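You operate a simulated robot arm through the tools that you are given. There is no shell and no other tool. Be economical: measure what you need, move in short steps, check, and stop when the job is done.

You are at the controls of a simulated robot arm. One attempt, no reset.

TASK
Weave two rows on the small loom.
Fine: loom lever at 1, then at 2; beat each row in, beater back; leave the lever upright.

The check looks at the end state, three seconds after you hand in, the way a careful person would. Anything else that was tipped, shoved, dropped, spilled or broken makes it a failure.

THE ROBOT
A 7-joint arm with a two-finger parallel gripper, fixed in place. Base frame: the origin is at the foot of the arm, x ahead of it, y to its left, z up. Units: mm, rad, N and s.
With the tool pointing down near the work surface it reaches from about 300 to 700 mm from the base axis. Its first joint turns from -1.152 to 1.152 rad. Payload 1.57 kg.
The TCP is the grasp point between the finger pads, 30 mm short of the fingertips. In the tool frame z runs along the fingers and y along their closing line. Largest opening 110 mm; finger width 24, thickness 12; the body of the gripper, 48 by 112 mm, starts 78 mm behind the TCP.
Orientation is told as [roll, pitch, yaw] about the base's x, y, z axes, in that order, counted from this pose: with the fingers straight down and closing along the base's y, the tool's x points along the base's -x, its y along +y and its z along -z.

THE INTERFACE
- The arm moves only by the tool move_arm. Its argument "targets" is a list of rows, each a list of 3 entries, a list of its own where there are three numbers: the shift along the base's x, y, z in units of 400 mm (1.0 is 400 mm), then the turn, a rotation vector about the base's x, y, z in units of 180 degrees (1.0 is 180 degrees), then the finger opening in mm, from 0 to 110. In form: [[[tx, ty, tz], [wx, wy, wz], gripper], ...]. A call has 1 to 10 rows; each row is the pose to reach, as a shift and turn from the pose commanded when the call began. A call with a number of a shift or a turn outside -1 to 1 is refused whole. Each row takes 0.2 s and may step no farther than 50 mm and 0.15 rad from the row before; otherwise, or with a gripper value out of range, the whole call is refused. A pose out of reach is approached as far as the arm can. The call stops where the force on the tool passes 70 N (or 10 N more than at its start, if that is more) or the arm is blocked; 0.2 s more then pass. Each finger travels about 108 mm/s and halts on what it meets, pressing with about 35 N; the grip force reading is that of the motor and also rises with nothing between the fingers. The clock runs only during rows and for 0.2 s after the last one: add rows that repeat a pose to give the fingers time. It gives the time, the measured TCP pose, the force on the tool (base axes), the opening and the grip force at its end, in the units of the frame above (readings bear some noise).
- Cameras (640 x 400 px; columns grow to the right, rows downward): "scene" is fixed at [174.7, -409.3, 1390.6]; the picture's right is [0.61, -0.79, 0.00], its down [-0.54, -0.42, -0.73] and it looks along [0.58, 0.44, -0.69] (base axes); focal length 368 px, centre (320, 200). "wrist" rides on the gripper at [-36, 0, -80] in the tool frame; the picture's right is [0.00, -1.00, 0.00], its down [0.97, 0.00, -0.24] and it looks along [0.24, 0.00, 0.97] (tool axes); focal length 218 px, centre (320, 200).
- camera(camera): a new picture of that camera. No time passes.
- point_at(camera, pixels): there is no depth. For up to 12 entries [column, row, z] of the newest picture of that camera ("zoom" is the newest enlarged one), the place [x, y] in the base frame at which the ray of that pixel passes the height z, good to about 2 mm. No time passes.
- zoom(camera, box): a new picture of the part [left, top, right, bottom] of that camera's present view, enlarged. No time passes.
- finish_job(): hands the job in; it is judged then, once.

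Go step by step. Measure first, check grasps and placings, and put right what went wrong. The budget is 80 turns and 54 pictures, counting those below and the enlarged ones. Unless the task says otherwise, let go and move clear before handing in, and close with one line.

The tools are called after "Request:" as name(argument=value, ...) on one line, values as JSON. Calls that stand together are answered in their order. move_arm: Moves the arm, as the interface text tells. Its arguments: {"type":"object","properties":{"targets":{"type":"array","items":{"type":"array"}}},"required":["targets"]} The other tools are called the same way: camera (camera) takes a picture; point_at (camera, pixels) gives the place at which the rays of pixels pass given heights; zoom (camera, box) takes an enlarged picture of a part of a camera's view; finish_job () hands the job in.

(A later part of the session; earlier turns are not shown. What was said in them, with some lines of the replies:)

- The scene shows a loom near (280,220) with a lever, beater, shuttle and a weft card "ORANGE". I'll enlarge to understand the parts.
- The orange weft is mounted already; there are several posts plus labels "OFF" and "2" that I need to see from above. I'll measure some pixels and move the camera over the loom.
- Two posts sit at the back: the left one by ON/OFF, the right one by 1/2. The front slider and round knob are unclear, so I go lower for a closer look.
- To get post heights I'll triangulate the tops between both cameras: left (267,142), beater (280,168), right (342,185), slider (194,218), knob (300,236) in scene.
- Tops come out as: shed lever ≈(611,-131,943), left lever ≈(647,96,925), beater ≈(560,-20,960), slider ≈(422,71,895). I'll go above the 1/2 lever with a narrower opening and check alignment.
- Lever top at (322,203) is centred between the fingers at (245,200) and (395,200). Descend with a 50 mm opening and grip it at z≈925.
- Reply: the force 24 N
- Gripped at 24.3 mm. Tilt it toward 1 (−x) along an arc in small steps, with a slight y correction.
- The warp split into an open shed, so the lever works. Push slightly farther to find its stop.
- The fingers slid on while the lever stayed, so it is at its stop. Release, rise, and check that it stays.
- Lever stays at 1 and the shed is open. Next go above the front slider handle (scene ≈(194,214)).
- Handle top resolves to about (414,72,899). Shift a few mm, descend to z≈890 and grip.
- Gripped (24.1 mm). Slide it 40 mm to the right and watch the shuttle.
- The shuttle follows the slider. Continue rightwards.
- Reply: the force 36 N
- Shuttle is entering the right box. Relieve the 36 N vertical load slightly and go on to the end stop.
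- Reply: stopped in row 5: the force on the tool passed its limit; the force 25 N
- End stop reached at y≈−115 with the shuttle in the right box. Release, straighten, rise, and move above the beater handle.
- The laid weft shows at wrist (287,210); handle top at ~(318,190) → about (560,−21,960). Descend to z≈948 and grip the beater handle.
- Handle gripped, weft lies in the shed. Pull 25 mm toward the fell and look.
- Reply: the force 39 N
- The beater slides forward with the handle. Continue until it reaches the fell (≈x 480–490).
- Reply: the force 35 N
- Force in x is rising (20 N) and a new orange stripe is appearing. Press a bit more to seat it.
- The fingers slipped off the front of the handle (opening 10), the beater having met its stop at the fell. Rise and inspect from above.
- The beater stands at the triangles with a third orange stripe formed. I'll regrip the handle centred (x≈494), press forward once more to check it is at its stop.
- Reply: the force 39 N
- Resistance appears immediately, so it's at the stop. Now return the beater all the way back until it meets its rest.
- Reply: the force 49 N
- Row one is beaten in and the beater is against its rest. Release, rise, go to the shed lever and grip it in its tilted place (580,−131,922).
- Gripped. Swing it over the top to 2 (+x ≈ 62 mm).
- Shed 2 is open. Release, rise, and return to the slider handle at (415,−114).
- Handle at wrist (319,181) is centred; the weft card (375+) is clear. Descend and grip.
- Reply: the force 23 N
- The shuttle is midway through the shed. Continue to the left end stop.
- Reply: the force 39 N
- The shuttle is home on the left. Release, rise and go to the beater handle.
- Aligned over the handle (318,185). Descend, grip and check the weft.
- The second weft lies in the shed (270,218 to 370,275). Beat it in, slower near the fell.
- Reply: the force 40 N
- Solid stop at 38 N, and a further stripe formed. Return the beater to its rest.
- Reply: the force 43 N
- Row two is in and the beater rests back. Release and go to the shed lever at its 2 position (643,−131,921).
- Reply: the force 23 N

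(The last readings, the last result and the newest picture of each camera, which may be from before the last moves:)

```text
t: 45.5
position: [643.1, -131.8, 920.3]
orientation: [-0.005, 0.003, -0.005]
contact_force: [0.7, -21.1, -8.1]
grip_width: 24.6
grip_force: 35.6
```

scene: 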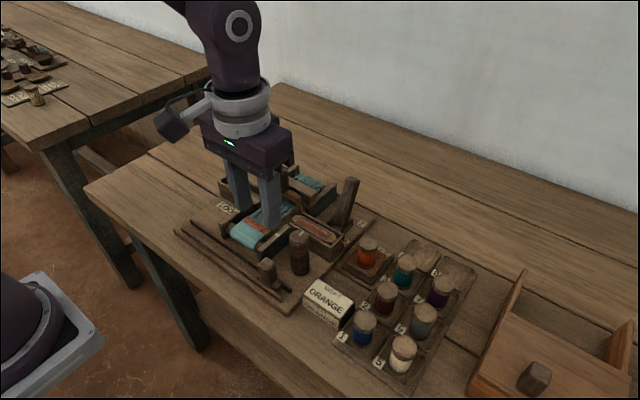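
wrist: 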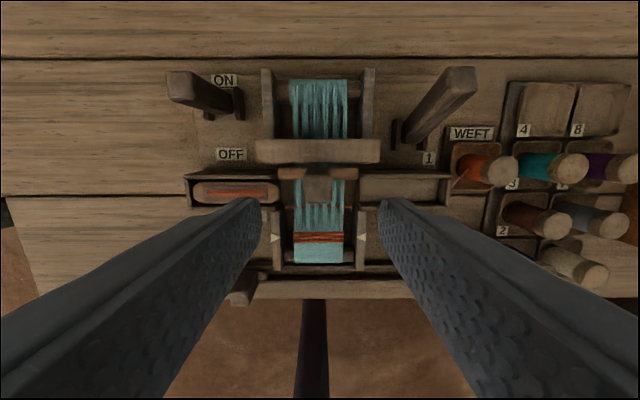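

Gripped. Bring it back to upright at x≈611.

Request:
move_arm(targets=[[[-0.03, -0.003, 0.008], [0, 0, 0], 10], [[-0.06, -0.003, 0.013], [0, 0, 0], 10], [[-0.08, -0.003, 0.014], [0, 0, 0], 10], [[-0.08, -0.003, 0.014], [0, 0, 0], 10], [[-0.08, -0.003, 0.014], [0, 0, 0], 40], [[-0.08, -0.003, 0.014], [0, 0, 0], 50], [[-0.08, -0.003, 0.13], [0, 0, 0], 50], [[-0.08, -0.003, 0.25], [0, 0, 0], 50], [[-0.08, -0.003, 0.3], [0, 0, 0], 50]])

Request:
zoom(camera="scene", box=[240, 100, 400, 240])

Request:
zoom(camera="wrist", box=[160, 90, 400, 240])

```text
t: 47.5
position: [610.5, -130.0, 1043.0]
orientation: [-0.001, 0.001, -0.004]
contact_force: [-0.7, 0.9, 0.9]
grip_width: 50.2
grip_force: 0.1
```

```text
2.86 times, centred on (320, 170) of scene
```

zoom: 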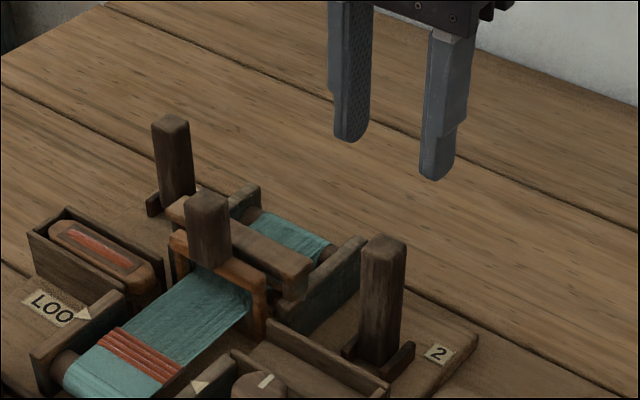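

```text
2.67 times, centred on (280, 165) of wrist
```

zoom: 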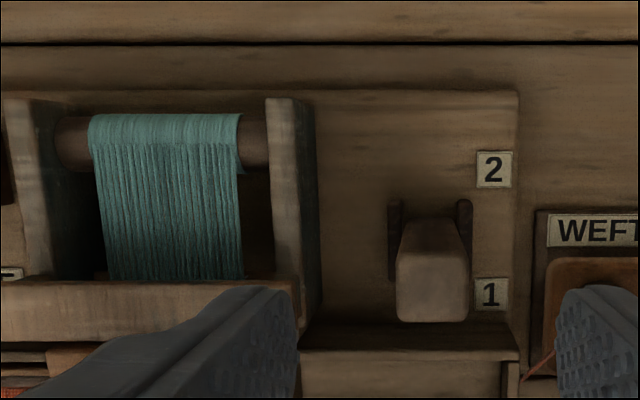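

The picture matches the start: lever upright at (383,245), shed closed, beater back, shuttle home, and two new orange rows in the cloth. The gripper is clear, so I'm handing in.

Request:
finish_job()

```text
The job is handed in.
```

I wove two orange rows, one with the lever at 1 and one at 2, and beat each in; the beater is back, the lever is upright, and I saw nothing else disturbed.
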